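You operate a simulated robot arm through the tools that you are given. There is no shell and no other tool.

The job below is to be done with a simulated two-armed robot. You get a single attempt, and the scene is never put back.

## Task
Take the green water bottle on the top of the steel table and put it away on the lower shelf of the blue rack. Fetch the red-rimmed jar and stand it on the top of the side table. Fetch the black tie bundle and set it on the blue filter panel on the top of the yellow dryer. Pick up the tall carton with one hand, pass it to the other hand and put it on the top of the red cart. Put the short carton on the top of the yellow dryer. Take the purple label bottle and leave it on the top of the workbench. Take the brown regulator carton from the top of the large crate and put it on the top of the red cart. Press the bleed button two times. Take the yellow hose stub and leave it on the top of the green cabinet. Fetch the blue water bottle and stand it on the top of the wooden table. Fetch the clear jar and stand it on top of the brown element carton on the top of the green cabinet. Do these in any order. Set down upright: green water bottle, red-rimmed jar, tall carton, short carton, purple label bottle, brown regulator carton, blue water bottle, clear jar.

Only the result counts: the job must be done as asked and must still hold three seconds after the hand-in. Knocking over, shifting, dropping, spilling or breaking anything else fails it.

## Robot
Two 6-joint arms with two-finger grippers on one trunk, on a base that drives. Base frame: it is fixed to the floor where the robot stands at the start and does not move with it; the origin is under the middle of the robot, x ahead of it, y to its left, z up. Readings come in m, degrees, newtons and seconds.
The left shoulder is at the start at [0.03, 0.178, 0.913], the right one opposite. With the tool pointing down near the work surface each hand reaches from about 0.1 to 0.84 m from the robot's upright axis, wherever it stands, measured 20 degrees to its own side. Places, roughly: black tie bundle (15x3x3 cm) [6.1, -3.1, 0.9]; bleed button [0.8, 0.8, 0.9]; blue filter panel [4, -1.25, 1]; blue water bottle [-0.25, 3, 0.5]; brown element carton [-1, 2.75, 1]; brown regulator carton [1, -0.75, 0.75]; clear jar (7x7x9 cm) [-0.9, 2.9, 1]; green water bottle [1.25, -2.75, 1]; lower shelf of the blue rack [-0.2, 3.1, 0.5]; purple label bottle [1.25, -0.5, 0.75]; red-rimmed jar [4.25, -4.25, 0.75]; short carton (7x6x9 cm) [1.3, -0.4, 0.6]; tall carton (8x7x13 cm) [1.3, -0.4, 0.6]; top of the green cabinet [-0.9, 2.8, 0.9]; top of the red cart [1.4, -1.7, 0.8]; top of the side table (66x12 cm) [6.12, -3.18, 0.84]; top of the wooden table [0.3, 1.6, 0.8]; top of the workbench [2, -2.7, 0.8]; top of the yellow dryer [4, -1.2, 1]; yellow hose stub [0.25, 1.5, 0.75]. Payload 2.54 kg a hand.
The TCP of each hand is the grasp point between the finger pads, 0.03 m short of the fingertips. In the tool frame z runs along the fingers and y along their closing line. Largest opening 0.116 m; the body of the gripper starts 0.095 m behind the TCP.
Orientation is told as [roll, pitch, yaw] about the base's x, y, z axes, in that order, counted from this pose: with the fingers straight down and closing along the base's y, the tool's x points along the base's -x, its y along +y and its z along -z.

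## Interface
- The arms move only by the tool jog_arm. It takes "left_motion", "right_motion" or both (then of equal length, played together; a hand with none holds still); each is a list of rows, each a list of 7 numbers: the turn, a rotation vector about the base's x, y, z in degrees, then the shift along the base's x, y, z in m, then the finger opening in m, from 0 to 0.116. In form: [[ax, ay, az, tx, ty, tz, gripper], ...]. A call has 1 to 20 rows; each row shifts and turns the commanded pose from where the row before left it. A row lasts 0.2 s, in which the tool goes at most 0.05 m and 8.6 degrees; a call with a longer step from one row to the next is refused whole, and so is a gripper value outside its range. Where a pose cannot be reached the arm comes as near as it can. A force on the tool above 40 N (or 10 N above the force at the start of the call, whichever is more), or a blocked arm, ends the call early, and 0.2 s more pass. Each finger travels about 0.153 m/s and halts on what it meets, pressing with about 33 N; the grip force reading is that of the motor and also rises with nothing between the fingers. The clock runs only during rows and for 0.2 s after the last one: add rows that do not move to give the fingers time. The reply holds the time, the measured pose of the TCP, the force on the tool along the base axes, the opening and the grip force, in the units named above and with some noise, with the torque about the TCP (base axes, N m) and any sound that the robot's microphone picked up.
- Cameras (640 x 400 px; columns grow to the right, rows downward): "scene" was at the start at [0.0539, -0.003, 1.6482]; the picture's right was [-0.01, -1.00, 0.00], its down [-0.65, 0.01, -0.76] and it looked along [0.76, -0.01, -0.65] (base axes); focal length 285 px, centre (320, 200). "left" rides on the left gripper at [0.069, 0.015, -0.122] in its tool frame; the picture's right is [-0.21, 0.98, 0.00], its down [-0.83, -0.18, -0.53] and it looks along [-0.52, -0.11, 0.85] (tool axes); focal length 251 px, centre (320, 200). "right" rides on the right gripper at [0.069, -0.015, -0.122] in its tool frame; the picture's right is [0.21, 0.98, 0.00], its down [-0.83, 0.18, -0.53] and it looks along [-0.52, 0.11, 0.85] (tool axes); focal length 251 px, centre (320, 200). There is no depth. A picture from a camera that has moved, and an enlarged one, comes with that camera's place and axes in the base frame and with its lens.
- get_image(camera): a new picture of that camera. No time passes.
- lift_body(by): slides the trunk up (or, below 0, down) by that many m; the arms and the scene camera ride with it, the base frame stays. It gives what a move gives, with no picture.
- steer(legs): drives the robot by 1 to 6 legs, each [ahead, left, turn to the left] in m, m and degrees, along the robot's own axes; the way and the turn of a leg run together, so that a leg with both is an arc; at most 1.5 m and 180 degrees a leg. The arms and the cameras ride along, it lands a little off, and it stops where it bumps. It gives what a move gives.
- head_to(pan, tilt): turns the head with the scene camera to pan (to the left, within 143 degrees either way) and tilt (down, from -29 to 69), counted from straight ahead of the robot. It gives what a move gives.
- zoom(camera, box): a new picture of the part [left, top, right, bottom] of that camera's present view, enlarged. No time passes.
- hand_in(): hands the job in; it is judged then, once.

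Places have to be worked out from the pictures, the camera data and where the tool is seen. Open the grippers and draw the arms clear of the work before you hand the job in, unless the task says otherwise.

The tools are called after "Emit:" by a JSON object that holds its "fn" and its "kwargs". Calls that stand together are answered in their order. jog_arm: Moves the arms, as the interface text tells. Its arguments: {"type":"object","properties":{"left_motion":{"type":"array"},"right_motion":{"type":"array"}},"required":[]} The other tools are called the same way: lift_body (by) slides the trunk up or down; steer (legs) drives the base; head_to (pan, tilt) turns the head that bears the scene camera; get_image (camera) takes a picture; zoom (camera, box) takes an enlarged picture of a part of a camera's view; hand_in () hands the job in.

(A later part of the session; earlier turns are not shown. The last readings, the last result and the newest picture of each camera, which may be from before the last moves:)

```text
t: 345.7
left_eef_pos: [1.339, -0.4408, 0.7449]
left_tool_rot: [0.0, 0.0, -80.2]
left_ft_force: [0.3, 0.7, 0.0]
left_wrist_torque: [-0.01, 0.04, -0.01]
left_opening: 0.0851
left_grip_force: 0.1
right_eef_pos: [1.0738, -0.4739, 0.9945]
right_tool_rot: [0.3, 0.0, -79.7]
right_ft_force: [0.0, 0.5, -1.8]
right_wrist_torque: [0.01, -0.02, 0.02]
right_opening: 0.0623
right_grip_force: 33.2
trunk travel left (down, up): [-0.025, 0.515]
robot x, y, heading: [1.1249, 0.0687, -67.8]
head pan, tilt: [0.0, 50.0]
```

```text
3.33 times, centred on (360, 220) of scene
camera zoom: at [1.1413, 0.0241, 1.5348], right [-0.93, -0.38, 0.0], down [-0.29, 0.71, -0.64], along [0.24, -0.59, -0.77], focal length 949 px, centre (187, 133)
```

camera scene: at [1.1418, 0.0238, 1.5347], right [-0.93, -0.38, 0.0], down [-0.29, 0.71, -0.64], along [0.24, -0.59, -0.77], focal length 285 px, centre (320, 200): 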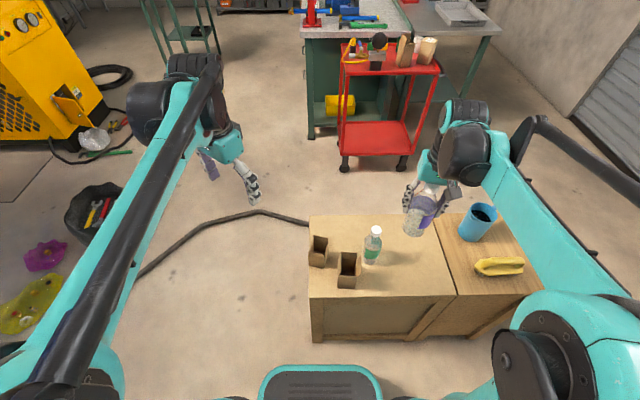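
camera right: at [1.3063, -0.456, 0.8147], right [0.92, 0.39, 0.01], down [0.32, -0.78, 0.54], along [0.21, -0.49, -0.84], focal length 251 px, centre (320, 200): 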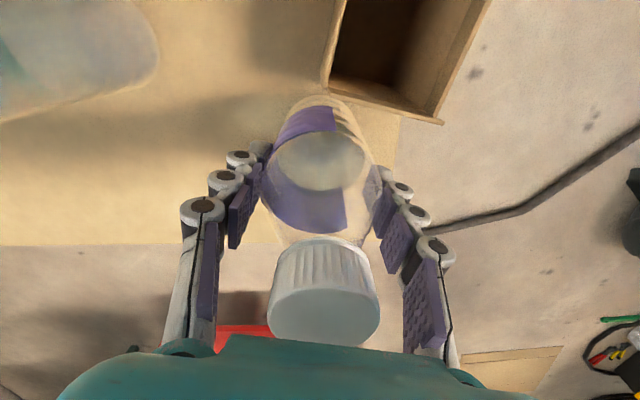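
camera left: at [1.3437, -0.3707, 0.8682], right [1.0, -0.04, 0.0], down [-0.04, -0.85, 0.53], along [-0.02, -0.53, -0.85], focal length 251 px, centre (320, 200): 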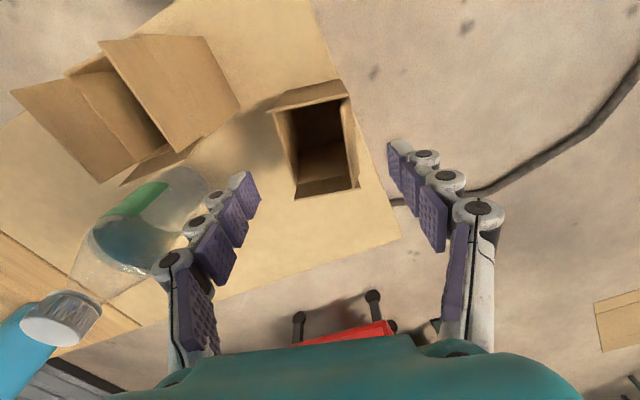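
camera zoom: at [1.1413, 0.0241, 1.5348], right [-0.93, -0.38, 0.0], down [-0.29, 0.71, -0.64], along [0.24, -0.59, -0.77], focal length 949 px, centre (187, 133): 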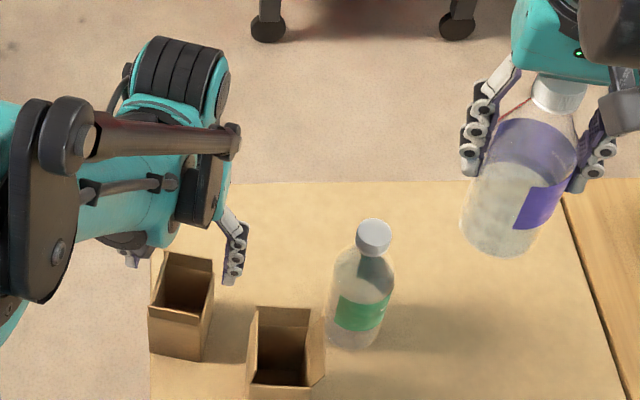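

Still centred. I go down to z 0.64 and close.

Emit:
{"fn": "jog_arm", "kwargs": {"left_motion": [[0, 0, 0, 0, 0, -0.04, 0.085], [0, 0, 0, 0, 0, -0.035, 0.085], [0, 0, 0, 0, 0, -0.03, 0.085], [0, 0, 0, 0, 0, 0, 0.085], [0, 0, 0, 0, 0, 0, 0.07], [0, 0, 0, 0, 0, 0, 0.06], [0, 0, 0, 0, 0, 0, 0.045], [0, 0, 0, 0, 0, 0, 0.045], [0, 0, 0, 0, 0, 0, 0.045]]}}

Emit:
{"fn": "get_image", "kwargs": {"camera": "left"}}

```text
t: 347.7
left_eef_pos: [1.3387, -0.4403, 0.6394]
left_tool_rot: [0.0, 0.0, -80.2]
left_ft_force: [-1.2, 1.0, 0.7]
left_wrist_torque: [0.04, 0.0, 0.02]
left_opening: 0.0564
left_grip_force: 32.7
right_eef_pos: [1.0733, -0.4725, 0.9943]
right_tool_rot: [0.3, 0.0, -79.5]
right_ft_force: [0.1, 0.0, -1.5]
right_wrist_torque: [0.01, 0.04, 0.01]
right_opening: 0.0622
right_grip_force: 32.8
trunk travel left (down, up): [-0.025, 0.515]
robot x, y, heading: [1.1215, 0.0709, -67.8]
head pan, tilt: [0.0, 50.0]
```

```text
taken
camera left: at [1.3427, -0.3713, 0.7634], right [1.0, -0.04, 0.0], down [-0.04, -0.85, 0.53], along [-0.02, -0.53, -0.85], focal length 251 px, centre (320, 200)
```

left: 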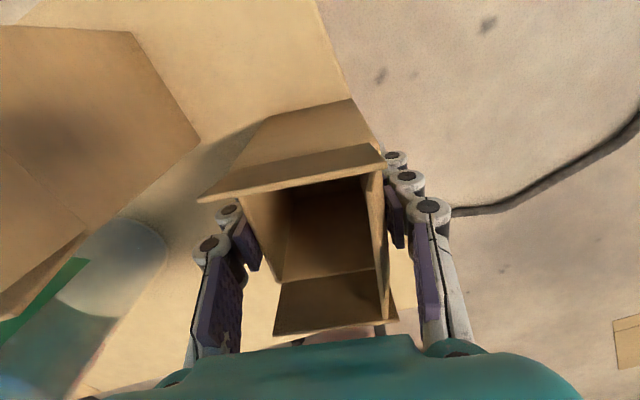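

Gripped at 56 mm (consistent with the 6 cm side). I lift C straight up.

Emit:
{"fn": "jog_arm", "kwargs": {"left_motion": [[0, 0, 0, 0, 0, 0.01, 0.045], [0, 0, 0, 0, 0, 0.035, 0.045], [0, 0, 0, 0, 0, 0.045, 0.045], [0, 0, 0, 0, 0, 0.045, 0.045], [0, 0, 0, 0, 0, 0.045, 0.045], [0, 0, 0, 0, 0, 0.045, 0.045], [0, 0, 0, 0, 0, 0.045, 0.045], [0, 0, 0, 0, 0, 0.045, 0.045], [0, 0, 0, 0.02, 0.02, 0.03, 0.045], [0, 0, 0, 0.02, 0.02, 0, 0.045], [0, 0, 0, 0.02, 0.02, 0, 0.045], [0, 0, 0, 0, 0, 0, 0.045]]}}

Emit:
{"fn": "get_image", "kwargs": {"camera": "scene"}}

Emit:
{"fn": "zoom", "kwargs": {"camera": "scene", "box": [220, 140, 460, 300]}}

```text
t: 350.3
left_eef_pos: [1.3996, -0.3805, 0.9834]
left_tool_rot: [0.0, 0.0, -80.2]
left_ft_force: [-0.5, -0.3, 0.0]
left_wrist_torque: [-0.03, 0.01, -0.01]
left_opening: 0.0564
left_grip_force: 33.3
right_eef_pos: [1.0748, -0.4746, 0.9933]
right_tool_rot: [0.3, 0.0, -79.6]
right_ft_force: [0.1, -0.6, -2.6]
right_wrist_torque: [0.0, -0.04, 0.0]
right_opening: 0.062
right_grip_force: 33.4
trunk travel left (down, up): [-0.025, 0.515]
robot x, y, heading: [1.1231, 0.0727, -67.8]
head pan, tilt: [0.0, 50.0]
```

```text
taken
camera scene: at [1.1412, 0.0236, 1.5347], right [-0.93, -0.38, 0.0], down [-0.29, 0.71, -0.64], along [0.24, -0.59, -0.77], focal length 285 px, centre (320, 200)
```

scene: 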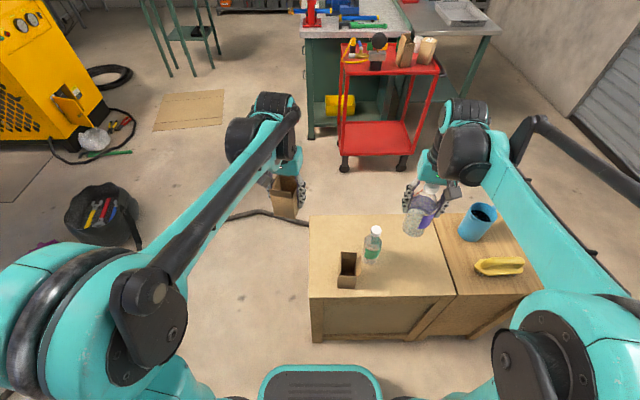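

```text
2.50 times, centred on (340, 220) of scene
camera zoom: at [1.1412, 0.0236, 1.5347], right [-0.93, -0.38, 0.0], down [-0.29, 0.71, -0.64], along [0.24, -0.59, -0.77], focal length 712 px, centre (270, 150)
```

zoom: 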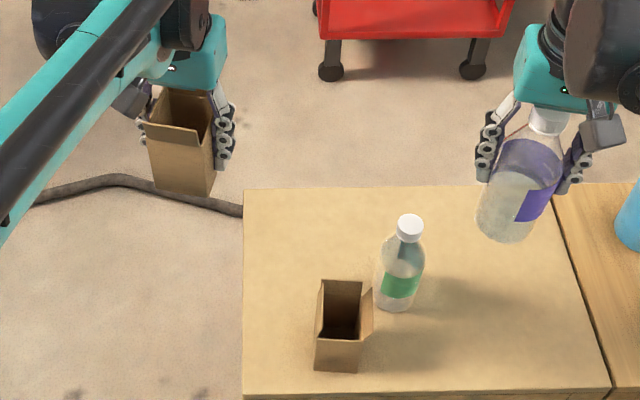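

Both items are in hand. I back off, slide left past the crate and drive forward across the hose line toward the workbench's left side, checking for blockage.

Emit:
{"fn": "steer", "kwargs": {"legs": [[-0.2, 0, 0], [0, 0.66, 0], [1.2, 0, 0]]}}

Emit:
{"fn": "head_to", "kwargs": {"pan": 0, "tilt": 35}}

Emit:
{"fn": "get_image", "kwargs": {"camera": "scene"}}

```text
t: 360.9
left_eef_pos: [2.3806, -1.0649, 0.9844]
left_tool_rot: [0.0, 0.0, -80.7]
left_ft_force: [0.4, 0.1, -0.7]
left_wrist_torque: [0.0, -0.01, -0.02]
left_opening: 0.0565
left_grip_force: 32.5
right_eef_pos: [2.0553, -1.1543, 0.9936]
right_tool_rot: [0.3, 0.0, -80.0]
right_ft_force: [0.5, 0.2, -2.2]
right_wrist_torque: [-0.01, 0.01, 0.01]
right_opening: 0.0623
right_grip_force: 32.9
trunk travel left (down, up): [-0.025, 0.515]
robot x, y, heading: [2.1094, -0.6104, -68.4]
head pan, tilt: [0.0, 50.0]
```

```text
t: 361.6
left_eef_pos: [2.3809, -1.0645, 0.9844]
left_tool_rot: [-0.1, 0.0, -80.7]
left_ft_force: [0.2, -0.3, -0.8]
left_wrist_torque: [0.02, -0.02, -0.03]
left_opening: 0.0565
left_grip_force: 33.3
right_eef_pos: [2.055, -1.1545, 0.9938]
right_tool_rot: [0.3, 0.0, -80.1]
right_ft_force: [-0.2, -0.4, -2.3]
right_wrist_torque: [-0.01, 0.01, -0.02]
right_opening: 0.062
right_grip_force: 32.8
trunk travel left (down, up): [-0.025, 0.515]
robot x, y, heading: [2.1084, -0.6092, -68.2]
head pan, tilt: [0.0, 35.0]
```

```text
taken
camera scene: at [2.1309, -0.6675, 1.5564], right [-0.93, -0.37, 0.0], down [-0.21, 0.53, -0.82], along [0.3, -0.76, -0.57], focal length 285 px, centre (320, 200)
```

scene: 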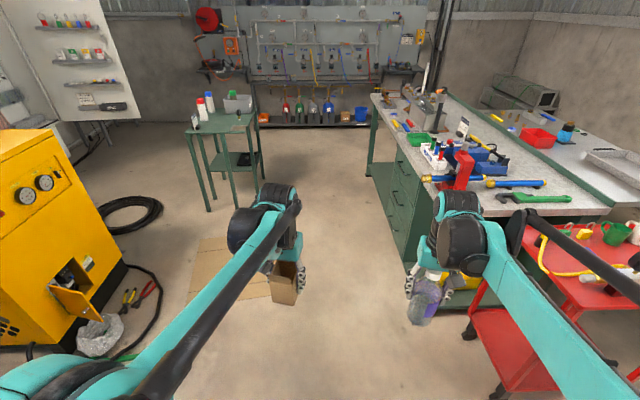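

The hose is no obstacle. I zoom on the workbench, the far wall rack, the small table and the white board.

Emit:
{"fn": "zoom", "kwargs": {"camera": "scene", "box": [360, 80, 600, 230]}}

Emit:
{"fn": "zoom", "kwargs": {"camera": "scene", "box": [180, 50, 380, 170]}}

Emit:
{"fn": "zoom", "kwargs": {"camera": "scene", "box": [0, 0, 160, 130]}}

```text
2.67 times, centred on (480, 155) of scene
camera zoom: at [2.1309, -0.6675, 1.5564], right [-0.93, -0.37, 0.0], down [-0.21, 0.53, -0.82], along [0.3, -0.76, -0.57], focal length 759 px, centre (-107, 320)
```

zoom: 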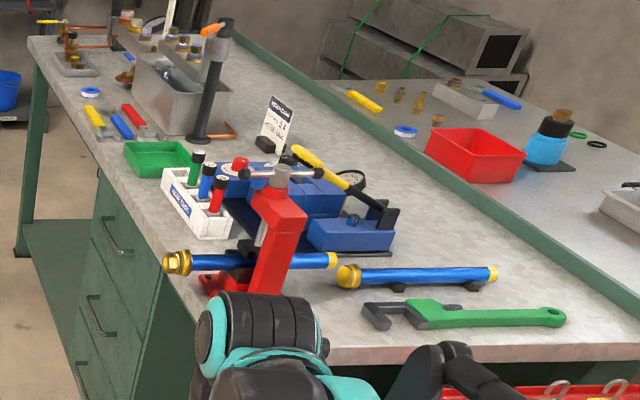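

```text
3.20 times, centred on (280, 110) of scene
camera zoom: at [2.1309, -0.6675, 1.5564], right [-0.93, -0.37, 0.0], down [-0.21, 0.53, -0.82], along [0.3, -0.76, -0.57], focal length 911 px, centre (448, 488)
```

zoom: 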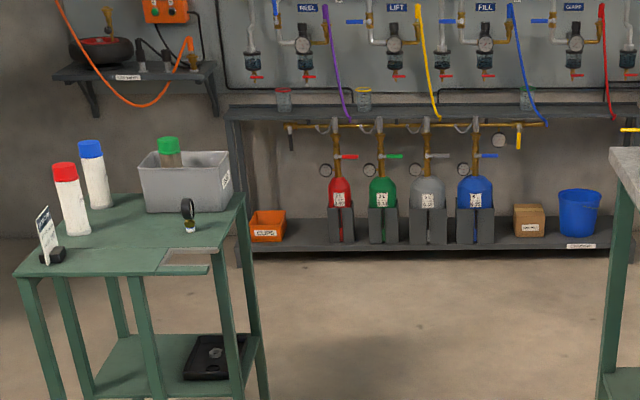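

```text
3.08 times, centred on (80, 65) of scene
camera zoom: at [2.1309, -0.6675, 1.5564], right [-0.93, -0.37, 0.0], down [-0.21, 0.53, -0.82], along [0.3, -0.76, -0.57], focal length 876 px, centre (1058, 615)
```

zoom: 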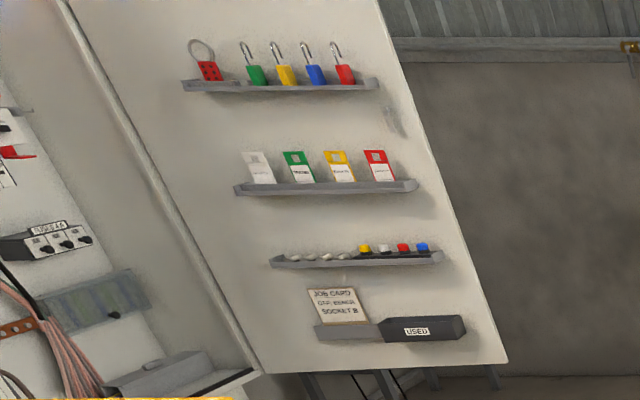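

The workbench is cluttered; free patches lie around (2.04,-2.55) and toward its far-left end. I drive forward and turn right to face the bench's left side from a safe distance for a closer look.

Emit:
{"fn": "steer", "kwargs": {"legs": [[1.3, 0.18, 0], [0, 0, -90]]}}

Emit:
{"fn": "get_image", "kwargs": {"camera": "scene"}}

Emit:
{"fn": "zoom", "kwargs": {"camera": "scene", "box": [120, 100, 440, 300]}}

```text
t: 372.0
left_eef_pos: [2.3131, -2.0251, 0.9849]
left_tool_rot: [0.1, 0.0, -169.8]
left_ft_force: [0.3, 0.6, 0.2]
left_wrist_torque: [0.03, 0.02, 0.01]
left_opening: 0.0567
left_grip_force: 32.5
right_eef_pos: [2.2198, -1.7028, 0.9927]
right_tool_rot: [0.3, 0.0, -169.3]
right_ft_force: [0.3, 0.1, -2.9]
right_wrist_torque: [0.02, -0.03, 0.02]
right_opening: 0.0626
right_grip_force: 32.9
trunk travel left (down, up): [-0.025, 0.515]
robot x, y, heading: [2.7611, -1.7493, -157.9]
head pan, tilt: [0.0, 35.0]
```

```text
taken
camera scene: at [2.7078, -1.7728, 1.5565], right [-0.38, 0.92, 0.0], down [0.53, 0.22, -0.82], along [-0.76, -0.31, -0.57], focal length 285 px, centre (320, 200)
```

scene: 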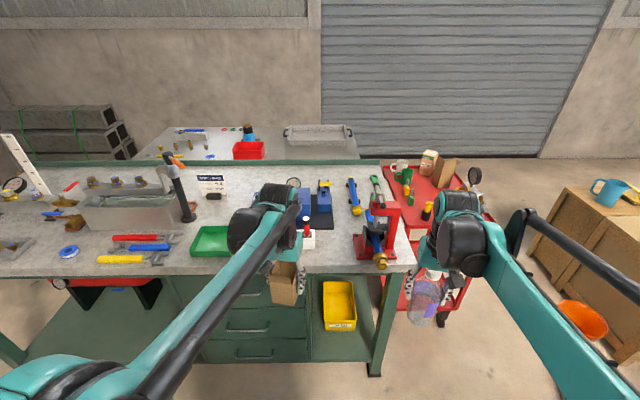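

```text
2.00 times, centred on (280, 200) of scene
camera zoom: at [2.7078, -1.7728, 1.5565], right [-0.38, 0.92, 0.0], down [0.53, 0.22, -0.82], along [-0.76, -0.31, -0.57], focal length 569 px, centre (400, 200)
```

zoom: 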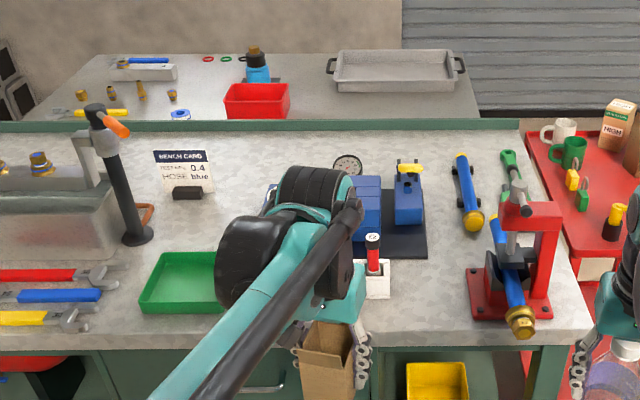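

There is a free patch at the bench's front edge between the white tube rack and the red vise, around (2.007, -2.003), about 13 cm wide. I move the carton (left) back out of the way and bring the bottle (right) to the middle, yawing the right hand -49° so that its fingers fit the patch.

Emit:
{"fn": "jog_arm", "kwargs": {"left_motion": [[0, 0, 0, 0.0248, -0.008, 0.01, 0.045], [0, 0, 0, 0.0248, -0.008, 0.01, 0.045], [0, 0, 0, 0.0248, -0.008, 0.01, 0.045], [0, 0, 0, 0.0248, -0.008, 0.01, 0.045], [0, 0, 0, 0.0248, -0.008, 0.01, 0.045], [0, 0, 0, 0.0248, -0.008, 0.01, 0.045], [0, 0, 0, 0, 0, 0, 0.045]], "right_motion": [[0, 0, -8.1, 0.0125, -0.0309, 0.011, 0.05], [0, 0, -8.1, 0.0125, -0.0309, 0.011, 0.05], [0, 0, -8.1, 0.0125, -0.0309, 0.011, 0.05], [0, 0, -8.1, 0.0125, -0.0309, 0.011, 0.05], [0, 0, -8.1, 0.0125, -0.0309, 0.011, 0.05], [0, 0, -8.1, 0.0125, -0.0309, 0.011, 0.05], [0, 0, 0, 0, 0, 0, 0.05]]}}

Emit:
{"fn": "get_image", "kwargs": {"camera": "scene"}}

Emit:
{"fn": "zoom", "kwargs": {"camera": "scene", "box": [220, 140, 460, 300]}}

```text
t: 373.6
left_eef_pos: [2.4621, -2.0748, 1.0441]
left_tool_rot: [0.0, 0.0, -169.9]
left_ft_force: [-0.5, 0.7, 0.1]
left_wrist_torque: [-0.01, -0.05, -0.02]
left_opening: 0.0563
left_grip_force: 33.3
right_eef_pos: [2.2944, -1.8872, 1.0613]
right_tool_rot: [0.3, -0.1, 142.0]
right_ft_force: [-0.1, 1.4, -2.4]
right_wrist_torque: [0.01, -0.01, -0.01]
right_opening: 0.0623
right_grip_force: 33.4
trunk travel left (down, up): [-0.025, 0.515]
robot x, y, heading: [2.7633, -1.7501, -157.4]
head pan, tilt: [0.0, 35.0]
```

```text
taken
camera scene: at [2.7074, -1.7727, 1.5565], right [-0.38, 0.92, 0.0], down [0.53, 0.22, -0.82], along [-0.76, -0.31, -0.57], focal length 285 px, centre (320, 200)
```

scene: 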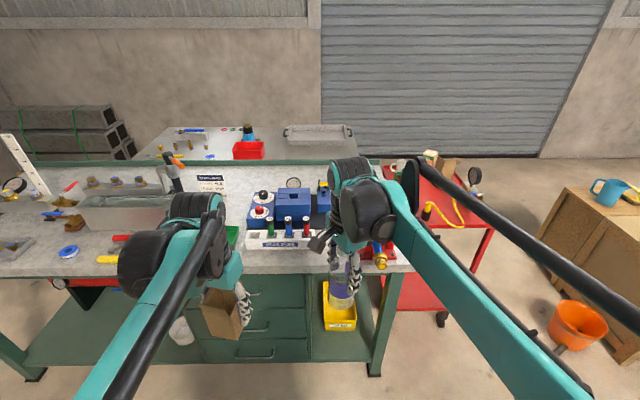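

```text
2.50 times, centred on (340, 220) of scene
camera zoom: at [2.7074, -1.7727, 1.5565], right [-0.38, 0.92, 0.0], down [0.53, 0.22, -0.82], along [-0.76, -0.31, -0.57], focal length 712 px, centre (270, 150)
```

zoom: 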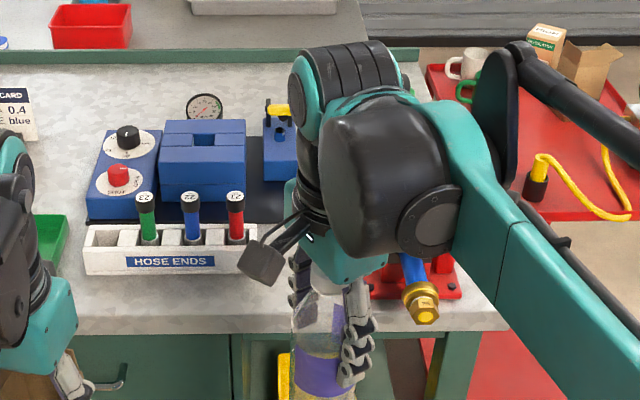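

The gap between the HOSE ENDS rack and the vise base measures about 16 cm, centre (2.02, -1.99). I drive 0.19 m closer with the bottle raised.

Emit:
{"fn": "steer", "kwargs": {"legs": [[0.19, 0, 0]]}}

Emit:
{"fn": "get_image", "kwargs": {"camera": "right"}}

Emit:
{"fn": "head_to", "kwargs": {"pan": -10, "tilt": 45}}

Emit:
{"fn": "get_image", "kwargs": {"camera": "scene"}}

```text
t: 375.2
left_eef_pos: [2.2838, -2.1481, 1.0436]
left_tool_rot: [0.0, 0.1, -170.0]
left_ft_force: [-0.7, 0.2, -0.9]
left_wrist_torque: [0.03, -0.03, 0.0]
left_opening: 0.0565
left_grip_force: 32.9
right_eef_pos: [2.1162, -1.9617, 1.0606]
right_tool_rot: [0.3, 0.0, 142.0]
right_ft_force: [-0.6, -0.6, -2.4]
right_wrist_torque: [-0.02, -0.03, 0.01]
right_opening: 0.0625
right_grip_force: 32.9
trunk travel left (down, up): [-0.025, 0.515]
robot x, y, heading: [2.586, -1.8209, -157.3]
head pan, tilt: [0.0, 35.0]
```

```text
taken
camera right: at [2.1807, -1.9905, 1.1814], right [-0.43, -0.9, 0.0], down [-0.76, 0.37, 0.53], along [-0.48, 0.23, -0.84], focal length 251 px, centre (320, 200)
```

right: 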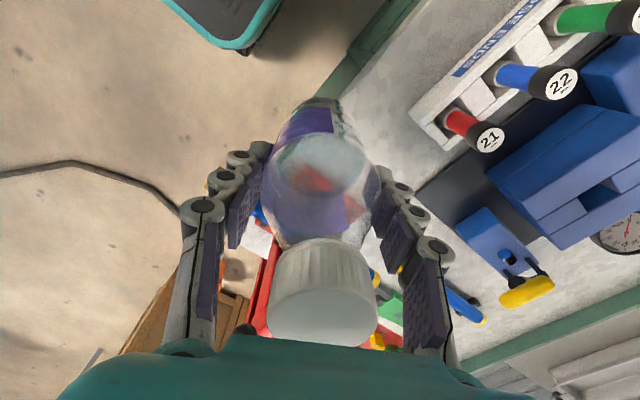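

```text
t: 375.9
left_eef_pos: [2.2853, -2.147, 1.0439]
left_tool_rot: [0.0, 0.1, -169.9]
left_ft_force: [0.4, 0.4, 0.1]
left_wrist_torque: [0.0, 0.01, -0.02]
left_opening: 0.0565
left_grip_force: 32.9
right_eef_pos: [2.1174, -1.9593, 1.0605]
right_tool_rot: [0.3, 0.0, 141.9]
right_ft_force: [0.9, -0.6, -2.7]
right_wrist_torque: [-0.02, -0.02, 0.04]
right_opening: 0.062
right_grip_force: 32.6
trunk travel left (down, up): [-0.025, 0.515]
robot x, y, heading: [2.5854, -1.8202, -157.4]
head pan, tilt: [-10.0, 45.0]
```

```text
taken
camera scene: at [2.5327, -1.8304, 1.5417], right [-0.22, 0.98, 0.0], down [0.69, 0.15, -0.71], along [-0.69, -0.15, -0.71], focal length 285 px, centre (320, 200)
```

scene: 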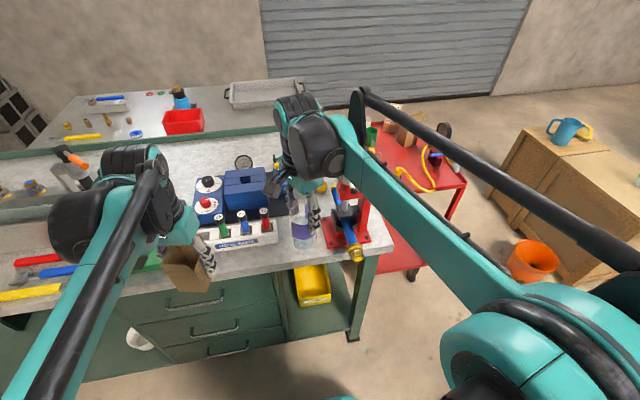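

I zoom on the spot from this angle before moving over it.

Emit:
{"fn": "zoom", "kwargs": {"camera": "scene", "box": [210, 150, 390, 270]}}

```text
3.33 times, centred on (300, 210) of scene
camera zoom: at [2.5327, -1.8304, 1.5417], right [-0.22, 0.98, 0.0], down [0.69, 0.15, -0.71], along [-0.69, -0.15, -0.71], focal length 949 px, centre (387, 167)
```

zoom: 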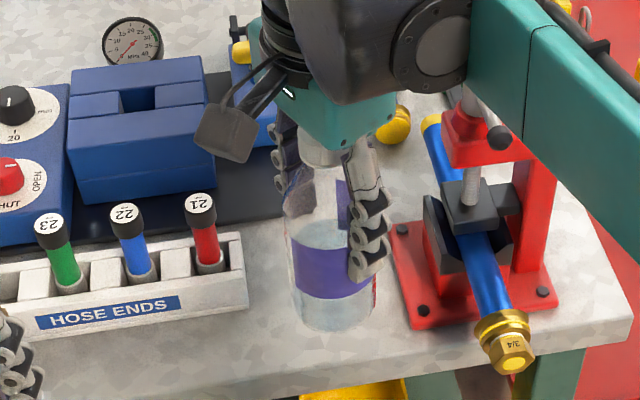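

Gap confirmed, centre (2.018, -2.001). I move the bottle over it and lower.

Emit:
{"fn": "jog_arm", "kwargs": {"right_motion": [[0, 0, 0, -0.0331, -0.0139, 0, 0.05], [0, 0, 0, -0.0331, -0.0139, 0, 0.05], [0, 0, 0, -0.0331, -0.0139, 0, 0.05], [0, 0, 0, 0, 0, -0.03, 0.05], [0, 0, 0, 0, 0, -0.03, 0.05], [0, 0, 0, 0, 0, 0, 0.05]]}}

Emit:
{"fn": "zoom", "kwargs": {"camera": "scene", "box": [210, 150, 390, 270]}}

Emit:
{"fn": "get_image", "kwargs": {"camera": "right"}}

```text
t: 377.3
left_eef_pos: [2.285, -2.1469, 1.0448]
left_tool_rot: [0.0, 0.1, -169.9]
left_ft_force: [0.1, 0.2, -0.5]
left_wrist_torque: [0.01, 0.0, -0.01]
left_opening: 0.0565
left_grip_force: 33.0
right_eef_pos: [2.017, -2.0022, 0.9995]
right_tool_rot: [0.3, 0.0, 142.0]
right_ft_force: [1.1, -0.9, -1.3]
right_wrist_torque: [-0.01, 0.02, 0.01]
right_opening: 0.0618
right_grip_force: 33.1
trunk travel left (down, up): [-0.025, 0.515]
robot x, y, heading: [2.5868, -1.8202, -157.5]
head pan, tilt: [-10.0, 45.0]
```

```text
3.33 times, centred on (300, 210) of scene
camera zoom: at [2.533, -1.8302, 1.5417], right [-0.22, 0.98, 0.0], down [0.69, 0.15, -0.71], along [-0.69, -0.15, -0.71], focal length 949 px, centre (387, 167)
```

zoom: 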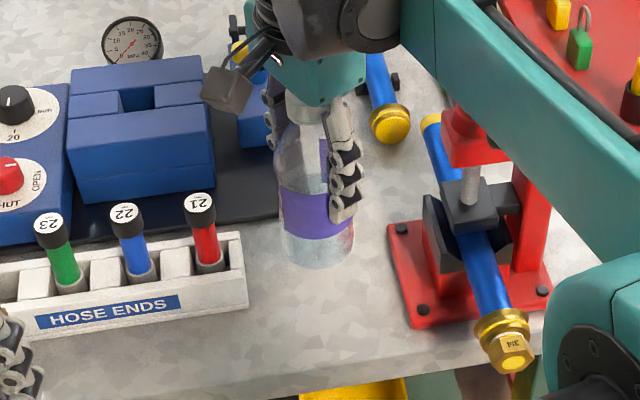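

```text
taken
camera right: at [2.0827, -2.0325, 1.1212], right [-0.43, -0.9, 0.01], down [-0.76, 0.37, 0.54], along [-0.48, 0.23, -0.84], focal length 251 px, centre (320, 200)
```

right: 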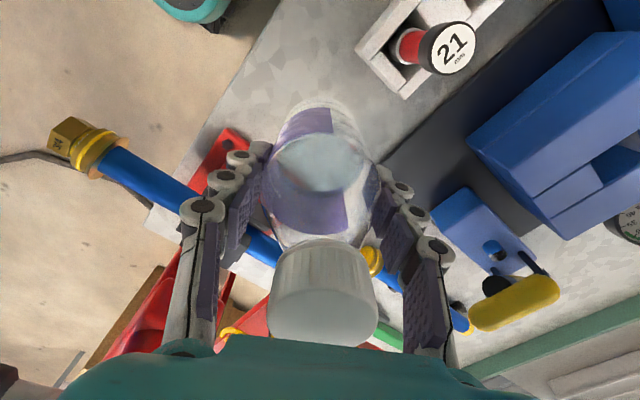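

Emit:
{"fn": "jog_arm", "kwargs": {"right_motion": [[0, 0, 0, 0, 0, -0.025, 0.05], [0, 0, 0, 0, 0, -0.012, 0.05], [0, 0, 0, 0, 0, 0, 0.05]]}}

Emit:
{"fn": "zoom", "kwargs": {"camera": "scene", "box": [210, 150, 390, 270]}}

```text
t: 378.1
left_eef_pos: [2.2855, -2.1465, 1.0434]
left_tool_rot: [0.0, -0.1, -169.9]
left_ft_force: [-0.2, 0.0, -0.8]
left_wrist_torque: [-0.02, -0.04, 0.04]
left_opening: 0.0565
left_grip_force: 33.7
right_eef_pos: [2.019, -2.0029, 0.963]
right_tool_rot: [0.4, 0.0, 141.9]
right_ft_force: [0.1, 0.4, -2.3]
right_wrist_torque: [0.02, 0.03, 0.01]
right_opening: 0.0624
right_grip_force: 32.8
trunk travel left (down, up): [-0.025, 0.515]
robot x, y, heading: [2.587, -1.8211, -157.6]
head pan, tilt: [-10.0, 45.0]
```

```text
3.33 times, centred on (300, 210) of scene
camera zoom: at [2.5326, -1.8304, 1.5417], right [-0.22, 0.98, 0.0], down [0.69, 0.15, -0.71], along [-0.69, -0.15, -0.71], focal length 949 px, centre (387, 167)
```

zoom: 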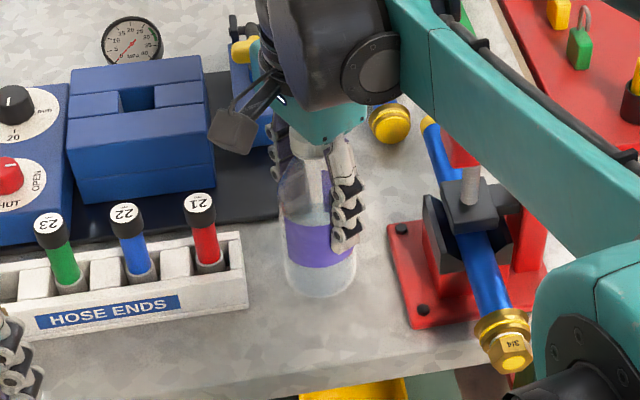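

Emit:
{"fn": "jog_arm", "kwargs": {"right_motion": [[0, 0, 0, 0, 0, -0.006, 0.05], [0, 0, 0, 0, 0, -0.004, 0.05], [0, 0, 0, 0, 0, -0.003, 0.05]]}}

```text
t: 378.9
left_eef_pos: [2.2849, -2.1469, 1.0434]
left_tool_rot: [0.0, 0.0, -169.9]
left_ft_force: [0.1, 0.6, -0.1]
left_wrist_torque: [0.02, 0.04, -0.01]
left_opening: 0.0564
left_grip_force: 34.1
right_eef_pos: [2.0175, -2.0033, 0.9496]
right_tool_rot: [0.4, 0.0, 141.9]
right_ft_force: [-0.7, 0.1, -2.3]
right_wrist_torque: [0.01, 0.0, -0.01]
right_opening: 0.0624
right_grip_force: 33.2
trunk travel left (down, up): [-0.025, 0.515]
robot x, y, heading: [2.5842, -1.8221, -157.6]
head pan, tilt: [-10.0, 45.0]
```

Emit:
{"fn": "jog_arm", "kwargs": {"right_motion": [[0, 0, 0, 0, 0, -0.003, 0.05], [0, 0, 0, 0, 0, -0.003, 0.05], [0, 0, 0, 0, 0, -0.003, 0.05]]}}

```text
t: 379.7
left_eef_pos: [2.2865, -2.1461, 1.0446]
left_tool_rot: [0.0, -0.1, -169.9]
left_ft_force: [0.4, -0.3, -0.5]
left_wrist_torque: [0.02, -0.04, 0.01]
left_opening: 0.0566
left_grip_force: 33.1
right_eef_pos: [2.0187, -2.0026, 0.9423]
right_tool_rot: [0.4, -0.2, 142.0]
right_ft_force: [-0.8, -1.3, 21.9]
right_wrist_torque: [-0.08, -0.02, -0.21]
right_opening: 0.0626
right_grip_force: 32.9
trunk travel left (down, up): [-0.025, 0.515]
robot x, y, heading: [2.5875, -1.8272, -157.5]
head pan, tilt: [-10.0, 45.0]
```

Contact. I relieve and open gently to 8.5 cm.

Emit:
{"fn": "jog_arm", "kwargs": {"right_motion": [[0, 0, 0, 0, 0, 0.0015, 0.05], [0, 0, 0, 0, 0, 0, 0.063], [0, 0, 0, 0, 0, 0, 0.066], [0, 0, 0, 0, 0, 0, 0.075], [0, 0, 0, 0, 0, 0, 0.085], [0, 0, 0, 0, 0, 0, 0.085]]}}

Emit:
{"fn": "zoom", "kwargs": {"camera": "scene", "box": [210, 150, 390, 270]}}

Emit:
{"fn": "get_image", "kwargs": {"camera": "right"}}

```text
t: 381.1
left_eef_pos: [2.2852, -2.1467, 1.0452]
left_tool_rot: [0.1, 0.0, -170.0]
left_ft_force: [-0.7, -0.3, 0.2]
left_wrist_torque: [-0.05, -0.01, -0.01]
left_opening: 0.0564
left_grip_force: 33.1
right_eef_pos: [2.0187, -2.0025, 0.9431]
right_tool_rot: [0.3, 0.0, 142.0]
right_ft_force: [-0.5, 0.1, -0.4]
right_wrist_torque: [-0.02, 0.0, 0.0]
right_opening: 0.0852
right_grip_force: 0.0
trunk travel left (down, up): [-0.025, 0.515]
robot x, y, heading: [2.5836, -1.8198, -157.5]
head pan, tilt: [-10.0, 45.0]
```

```text
3.33 times, centred on (300, 210) of scene
camera zoom: at [2.5329, -1.8303, 1.5417], right [-0.22, 0.98, 0.0], down [0.69, 0.15, -0.71], along [-0.69, -0.15, -0.71], focal length 949 px, centre (387, 167)
```

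zoom: 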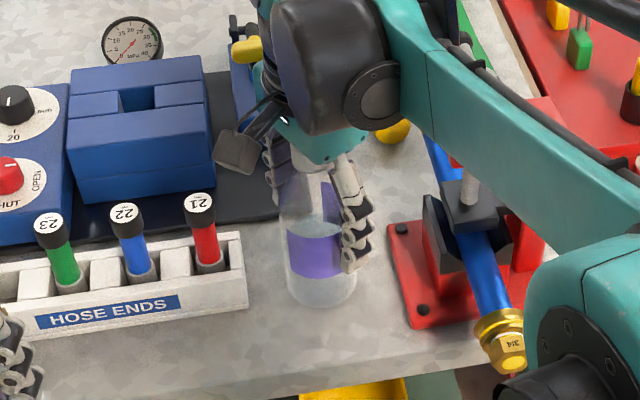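

```text
taken
camera right: at [2.0827, -2.0319, 1.0645], right [-0.43, -0.9, 0.01], down [-0.76, 0.37, 0.54], along [-0.48, 0.23, -0.84], focal length 251 px, centre (320, 200)
```

right: 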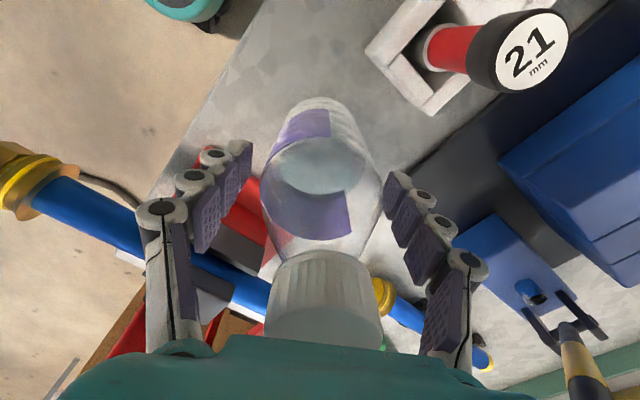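

The bottle stands. I lift the right hand straight up, then draw it back.

Emit:
{"fn": "jog_arm", "kwargs": {"right_motion": [[0, 0, 0, 0, 0, 0.025, 0.085], [0, 0, 0, 0, 0, 0.04, 0.085], [0, 0, 0, 0, 0, 0.04, 0.085], [0, 0, 0, 0, 0, 0.04, 0.085], [0, 0, 0, 0, 0, 0.03, 0.085], [0, 0, 0, 0.037, 0.0153, 0, 0.1], [0, 0, 0, 0.037, 0.0153, 0, 0.116], [0, 0, 0, 0.037, 0.0153, 0, 0.116], [0, 0, 0, 0.037, 0.0153, 0, 0.116]]}}

Emit:
{"fn": "get_image", "kwargs": {"camera": "scene"}}

Emit:
{"fn": "zoom", "kwargs": {"camera": "scene", "box": [210, 150, 390, 270]}}

```text
t: 383.1
left_eef_pos: [2.2863, -2.1463, 1.0442]
left_tool_rot: [0.0, 0.1, -169.9]
left_ft_force: [0.9, 0.4, 0.2]
left_wrist_torque: [-0.03, 0.03, -0.02]
left_opening: 0.0566
left_grip_force: 32.8
right_eef_pos: [2.1677, -1.9393, 1.1172]
right_tool_rot: [0.4, -0.2, 142.1]
right_ft_force: [0.4, 0.1, 1.6]
right_wrist_torque: [-0.03, -0.02, 0.02]
right_opening: 0.116
right_grip_force: 0.1
trunk travel left (down, up): [-0.025, 0.515]
robot x, y, heading: [2.5865, -1.8218, -157.8]
head pan, tilt: [-10.0, 45.0]
```

```text
taken
camera scene: at [2.534, -1.8296, 1.5417], right [-0.22, 0.98, 0.0], down [0.69, 0.15, -0.71], along [-0.69, -0.15, -0.71], focal length 285 px, centre (320, 200)
```

scene: 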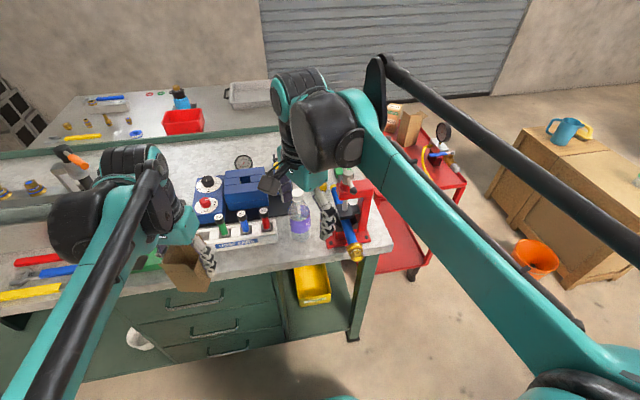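

```text
3.33 times, centred on (300, 210) of scene
camera zoom: at [2.534, -1.8296, 1.5417], right [-0.22, 0.98, 0.0], down [0.69, 0.15, -0.71], along [-0.69, -0.15, -0.71], focal length 949 px, centre (387, 167)
```

zoom: 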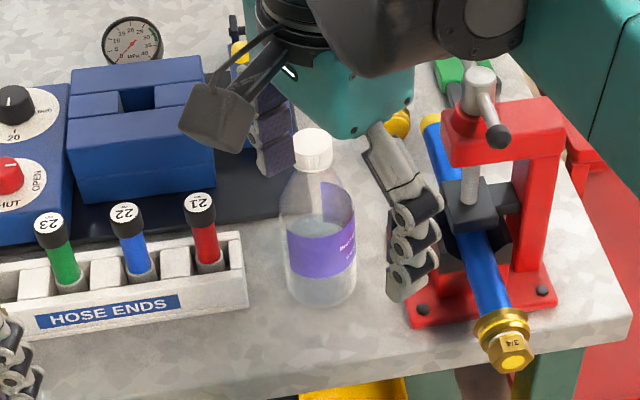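

The purple bottle is in place. I back away, turn around to face the dryer and look.

Emit:
{"fn": "steer", "kwargs": {"legs": [[-0.3, 0, 0], [0, 0, 180]]}}

Emit:
{"fn": "head_to", "kwargs": {"pan": 0, "tilt": 30}}

Emit:
{"fn": "get_image", "kwargs": {"camera": "scene"}}

Emit:
{"fn": "zoom", "kwargs": {"camera": "scene", "box": [160, 60, 480, 260]}}

```text
t: 392.5
left_eef_pos: [3.1667, -1.385, 1.0448]
left_tool_rot: [0.0, 0.0, 9.7]
left_ft_force: [0.3, 0.0, -0.6]
left_wrist_torque: [0.0, -0.01, 0.02]
left_opening: 0.0565
left_grip_force: 32.6
right_eef_pos: [3.2839, -1.5923, 1.1183]
right_tool_rot: [0.4, 0.0, -38.4]
right_ft_force: [-0.5, 1.0, 0.4]
right_wrist_torque: [0.0, -0.04, 0.01]
right_opening: 0.1161
right_grip_force: 0.2
trunk travel left (down, up): [-0.025, 0.515]
robot x, y, heading: [2.8599, -1.7052, 22.2]
head pan, tilt: [-10.0, 45.0]
```

```text
t: 393.2
left_eef_pos: [3.1672, -1.3832, 1.0433]
left_tool_rot: [0.1, -0.1, 9.6]
left_ft_force: [-0.6, -0.2, -0.2]
left_wrist_torque: [-0.02, 0.02, 0.0]
left_opening: 0.0565
left_grip_force: 33.1
right_eef_pos: [3.2836, -1.5929, 1.1169]
right_tool_rot: [0.3, 0.0, -38.4]
right_ft_force: [-1.1, -0.3, 0.2]
right_wrist_torque: [0.01, -0.03, 0.01]
right_opening: 0.116
right_grip_force: 0.0
trunk travel left (down, up): [-0.025, 0.515]
robot x, y, heading: [2.864, -1.7096, 22.0]
head pan, tilt: [0.0, 30.0]
```

```text
taken
camera scene: at [2.9186, -1.6864, 1.5642], right [0.37, -0.93, 0.0], down [-0.46, -0.19, -0.87], along [0.8, 0.32, -0.5], focal length 285 px, centre (320, 200)
```

scene: 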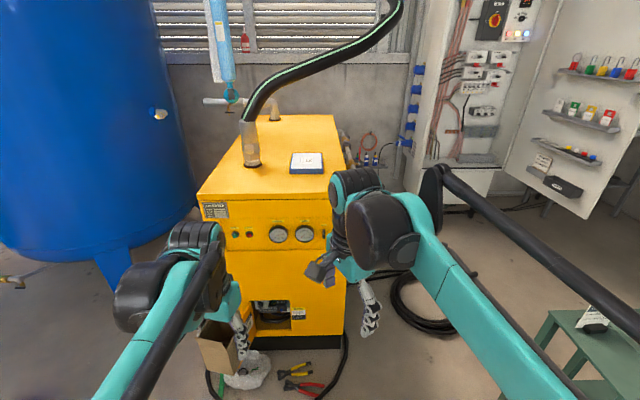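

```text
2.00 times, centred on (320, 160) of scene
camera zoom: at [2.9186, -1.6864, 1.5642], right [0.37, -0.93, 0.0], down [-0.46, -0.19, -0.87], along [0.8, 0.32, -0.5], focal length 569 px, centre (320, 280)
```

zoom: 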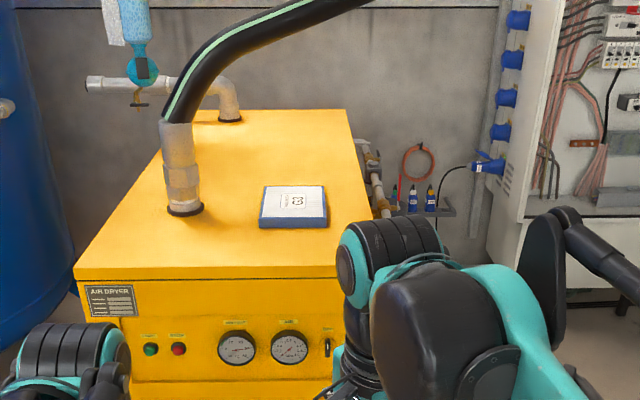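

The dryer top (z about 1.045) shows the blue filter panel at about (4.0,-1.19) and free space at the front centre. I raise the trunk 0.35 m and drive 0.39 m closer, staying clear of the pliers and bag on the floor.

Emit:
{"fn": "lift_body", "kwargs": {"by": 0.35}}

Emit:
{"fn": "steer", "kwargs": {"legs": [[0.39, 0.01, 0]]}}

Emit:
{"fn": "head_to", "kwargs": {"pan": 5, "tilt": 45}}

Emit:
{"fn": "get_image", "kwargs": {"camera": "scene"}}

Emit:
{"fn": "get_image", "kwargs": {"camera": "left"}}

```text
t: 396.7
left_eef_pos: [3.1667, -1.3843, 1.395]
left_tool_rot: [0.0, -0.1, 9.5]
left_ft_force: [0.2, 0.7, -0.3]
left_wrist_torque: [-0.01, -0.01, -0.03]
left_opening: 0.0566
left_grip_force: 32.8
right_eef_pos: [3.2848, -1.5928, 1.4673]
right_tool_rot: [0.3, 0.0, -38.4]
right_ft_force: [-0.2, 0.2, 0.2]
right_wrist_torque: [0.04, 0.0, -0.02]
right_opening: 0.1161
right_grip_force: 0.0
trunk travel left (down, up): [-0.375, 0.165]
robot x, y, heading: [2.8637, -1.7092, 22.2]
head pan, tilt: [0.0, 30.0]
```

```text
t: 399.1
left_eef_pos: [3.5289, -1.2275, 1.394]
left_tool_rot: [0.0, 0.0, 9.5]
left_ft_force: [0.8, -0.8, -1.1]
left_wrist_torque: [-0.02, -0.05, -0.01]
left_opening: 0.0565
left_grip_force: 33.2
right_eef_pos: [3.647, -1.4358, 1.4675]
right_tool_rot: [0.3, -0.1, -38.4]
right_ft_force: [1.0, 0.8, 0.2]
right_wrist_torque: [-0.01, 0.01, 0.02]
right_opening: 0.1159
right_grip_force: 0.0
trunk travel left (down, up): [-0.375, 0.165]
robot x, y, heading: [3.2251, -1.5511, 22.0]
head pan, tilt: [0.0, 30.0]
```

```text
t: 399.9
left_eef_pos: [3.5288, -1.2272, 1.394]
left_tool_rot: [0.0, 0.0, 9.6]
left_ft_force: [0.7, 0.6, -1.4]
left_wrist_torque: [0.0, 0.01, -0.07]
left_opening: 0.0566
left_grip_force: 32.9
right_eef_pos: [3.6472, -1.4356, 1.4666]
right_tool_rot: [0.3, 0.0, -38.5]
right_ft_force: [0.3, -0.2, -0.4]
right_wrist_torque: [-0.02, 0.02, 0.02]
right_opening: 0.116
right_grip_force: 0.0
trunk travel left (down, up): [-0.375, 0.165]
robot x, y, heading: [3.2196, -1.5507, 22.2]
head pan, tilt: [5.0, 45.0]
```

```text
taken
camera scene: at [3.2701, -1.5259, 1.8917], right [0.45, -0.89, 0.0], down [-0.63, -0.32, -0.71], along [0.63, 0.32, -0.71], focal length 285 px, centre (320, 200)
```

scene: 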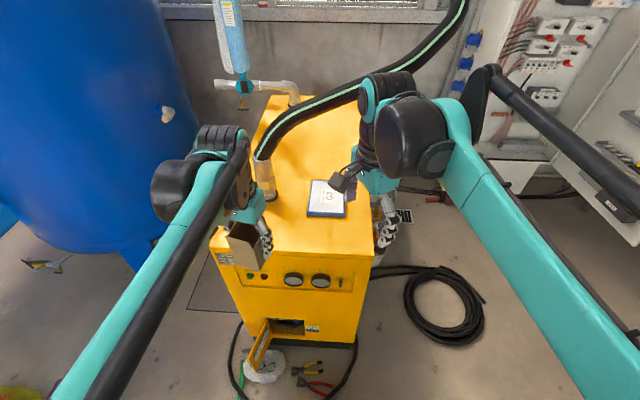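

```text
taken
camera left: at [3.4607, -1.2251, 1.5174], right [0.05, 1.0, 0.0], down [0.84, -0.04, 0.53], along [0.53, -0.03, -0.85], focal length 251 px, centre (320, 200)
```

left: 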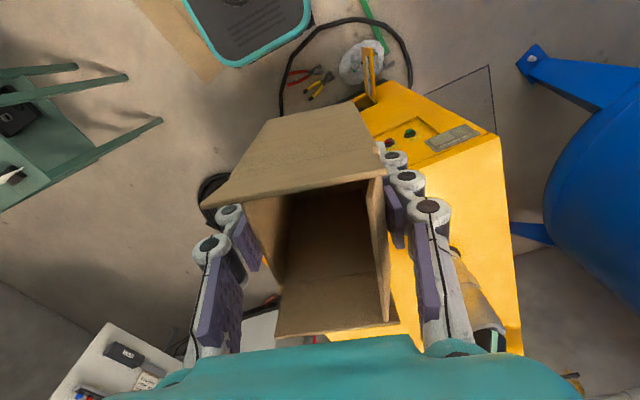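

I move the carton over the free front-centre spot (3.815, -1.105) and lower to a few centimetres above the top.

Emit:
{"fn": "jog_arm", "kwargs": {"left_motion": [[0, 0, 0, 0.0409, 0.0174, 0, 0.045], [0, 0, 0, 0.0409, 0.0174, 0, 0.045], [0, 0, 0, 0.0409, 0.0174, 0, 0.045], [0, 0, 0, 0.0409, 0.0174, 0, 0.045], [0, 0, 0, 0.0409, 0.0174, 0, 0.045], [0, 0, 0, 0.0409, 0.0174, 0, 0.045], [0, 0, 0, 0.0409, 0.0174, 0, 0.045], [0, 0, 0, 0, 0, -0.05, 0.045], [0, 0, 0, 0, 0, -0.05, 0.045], [0, 0, 0, 0, 0, -0.05, 0.045], [0, 0, 0, 0, 0, -0.05, 0.045], [0, 0, 0, 0, 0, 0, 0.045]]}}

Emit:
{"fn": "get_image", "kwargs": {"camera": "scene"}}

Emit:
{"fn": "zoom", "kwargs": {"camera": "scene", "box": [200, 140, 400, 300]}}

Emit:
{"fn": "get_image", "kwargs": {"camera": "left"}}

```text
t: 402.5
left_eef_pos: [3.8165, -1.1043, 1.1934]
left_tool_rot: [0.0, 0.0, 9.6]
left_ft_force: [-0.6, 0.8, 0.0]
left_wrist_torque: [-0.01, 0.02, 0.0]
left_opening: 0.0568
left_grip_force: 32.5
right_eef_pos: [3.6475, -1.4354, 1.467]
right_tool_rot: [0.3, 0.0, -38.5]
right_ft_force: [-0.1, -0.7, -0.3]
right_wrist_torque: [0.0, -0.01, 0.0]
right_opening: 0.116
right_grip_force: 0.0
trunk travel left (down, up): [-0.375, 0.165]
robot x, y, heading: [3.2263, -1.5523, 21.8]
head pan, tilt: [5.0, 45.0]
```

```text
taken
camera scene: at [3.2699, -1.5261, 1.8917], right [0.45, -0.89, 0.0], down [-0.63, -0.32, -0.71], along [0.63, 0.32, -0.71], focal length 285 px, centre (320, 200)
```

scene: 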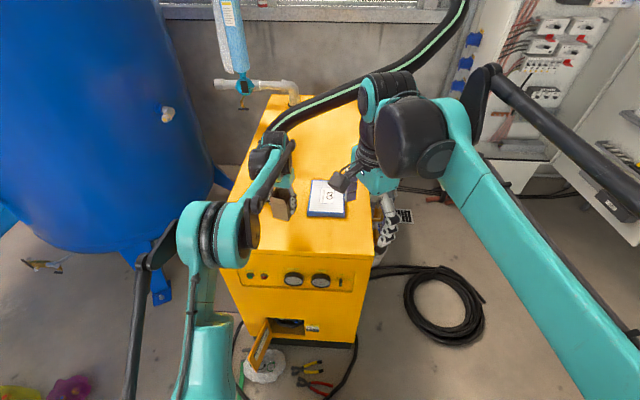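

```text
2.50 times, centred on (300, 220) of scene
camera zoom: at [3.2699, -1.5261, 1.8917], right [0.45, -0.89, 0.0], down [-0.63, -0.32, -0.71], along [0.63, 0.32, -0.71], focal length 712 px, centre (370, 150)
```

zoom: 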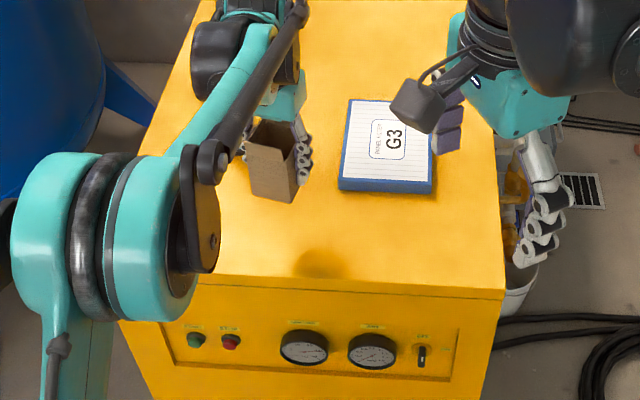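

```text
taken
camera left: at [3.7477, -1.103, 1.3175], right [0.05, 1.0, 0.0], down [0.84, -0.04, 0.53], along [0.53, -0.03, -0.85], focal length 251 px, centre (320, 200)
```

left: 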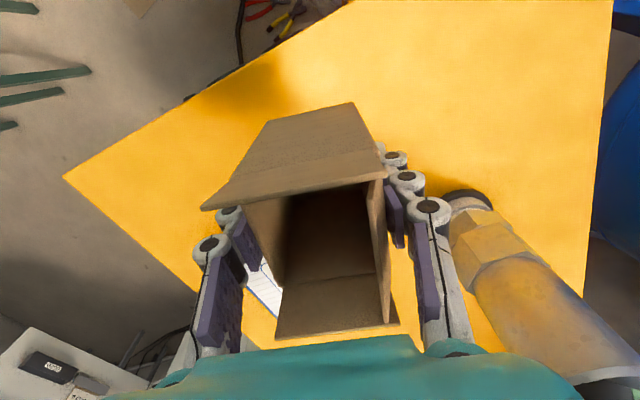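

The spot is clear (front-left of the panel). I lower slowly to contact.

Emit:
{"fn": "jog_arm", "kwargs": {"left_motion": [[0, 0, 0, 0, 0, -0.03, 0.045], [0, 0, 0, 0, 0, -0.025, 0.045], [0, 0, 0, 0, 0, -0.015, 0.045], [0, 0, 0, 0, 0, 0, 0.045]]}}

Emit:
{"fn": "zoom", "kwargs": {"camera": "scene", "box": [200, 140, 400, 300]}}

```text
t: 403.5
left_eef_pos: [3.8155, -1.1063, 1.1245]
left_tool_rot: [-0.1, -0.1, 9.6]
left_ft_force: [0.3, -0.4, -0.5]
left_wrist_torque: [0.02, -0.03, -0.02]
left_opening: 0.0564
left_grip_force: 33.0
right_eef_pos: [3.6465, -1.4359, 1.4671]
right_tool_rot: [0.3, 0.0, -38.4]
right_ft_force: [0.1, 0.2, 0.4]
right_wrist_torque: [-0.02, -0.02, -0.02]
right_opening: 0.1161
right_grip_force: 0.0
trunk travel left (down, up): [-0.375, 0.165]
robot x, y, heading: [3.226, -1.5497, 22.1]
head pan, tilt: [5.0, 45.0]
```

```text
2.50 times, centred on (300, 220) of scene
camera zoom: at [3.2699, -1.5259, 1.8917], right [0.45, -0.89, 0.0], down [-0.63, -0.32, -0.71], along [0.63, 0.32, -0.71], focal length 712 px, centre (370, 150)
```

zoom: 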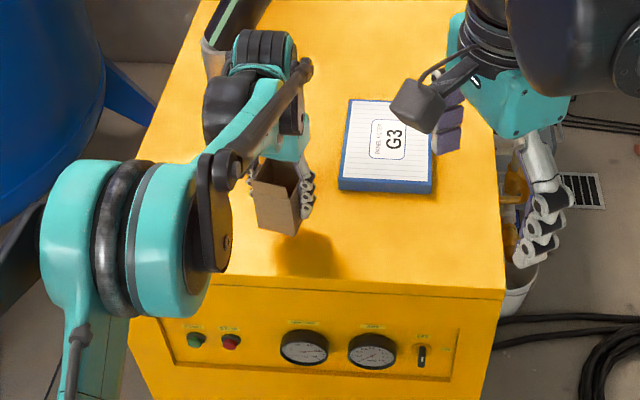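

Emit:
{"fn": "jog_arm", "kwargs": {"left_motion": [[0, 0, 0, 0, 0, -0.01, 0.045], [0, 0, 0, 0, 0, -0.006, 0.045], [0, 0, 0, 0, 0, -0.004, 0.045]]}}

```text
t: 404.3
left_eef_pos: [3.8148, -1.106, 1.1042]
left_tool_rot: [0.0, 0.0, 9.7]
left_ft_force: [0.1, 0.2, -0.7]
left_wrist_torque: [0.05, -0.02, 0.02]
left_opening: 0.0565
left_grip_force: 32.7
right_eef_pos: [3.6474, -1.4345, 1.4664]
right_tool_rot: [0.3, 0.0, -38.4]
right_ft_force: [-0.7, -0.4, -0.3]
right_wrist_torque: [0.0, -0.01, -0.01]
right_opening: 0.1161
right_grip_force: 0.0
trunk travel left (down, up): [-0.375, 0.165]
robot x, y, heading: [3.2267, -1.5528, 22.0]
head pan, tilt: [5.0, 45.0]
```

Emit:
{"fn": "jog_arm", "kwargs": {"left_motion": [[0, 0, 0, 0, 0, -0.004, 0.045], [0, 0, 0, 0, 0, -0.003, 0.045], [0, 0, 0, 0, 0, -0.003, 0.045]]}}

```text
t: 405.1
left_eef_pos: [3.8157, -1.1053, 1.0944]
left_tool_rot: [0.1, -0.1, 9.6]
left_ft_force: [-0.9, 0.4, -0.1]
left_wrist_torque: [0.01, -0.05, 0.0]
left_opening: 0.0563
left_grip_force: 32.6
right_eef_pos: [3.647, -1.4351, 1.4666]
right_tool_rot: [0.3, 0.0, -38.4]
right_ft_force: [-0.5, -0.4, 0.4]
right_wrist_torque: [-0.01, 0.0, 0.0]
right_opening: 0.116
right_grip_force: 0.0
trunk travel left (down, up): [-0.375, 0.165]
robot x, y, heading: [3.2278, -1.5491, 22.0]
head pan, tilt: [5.0, 45.0]
```

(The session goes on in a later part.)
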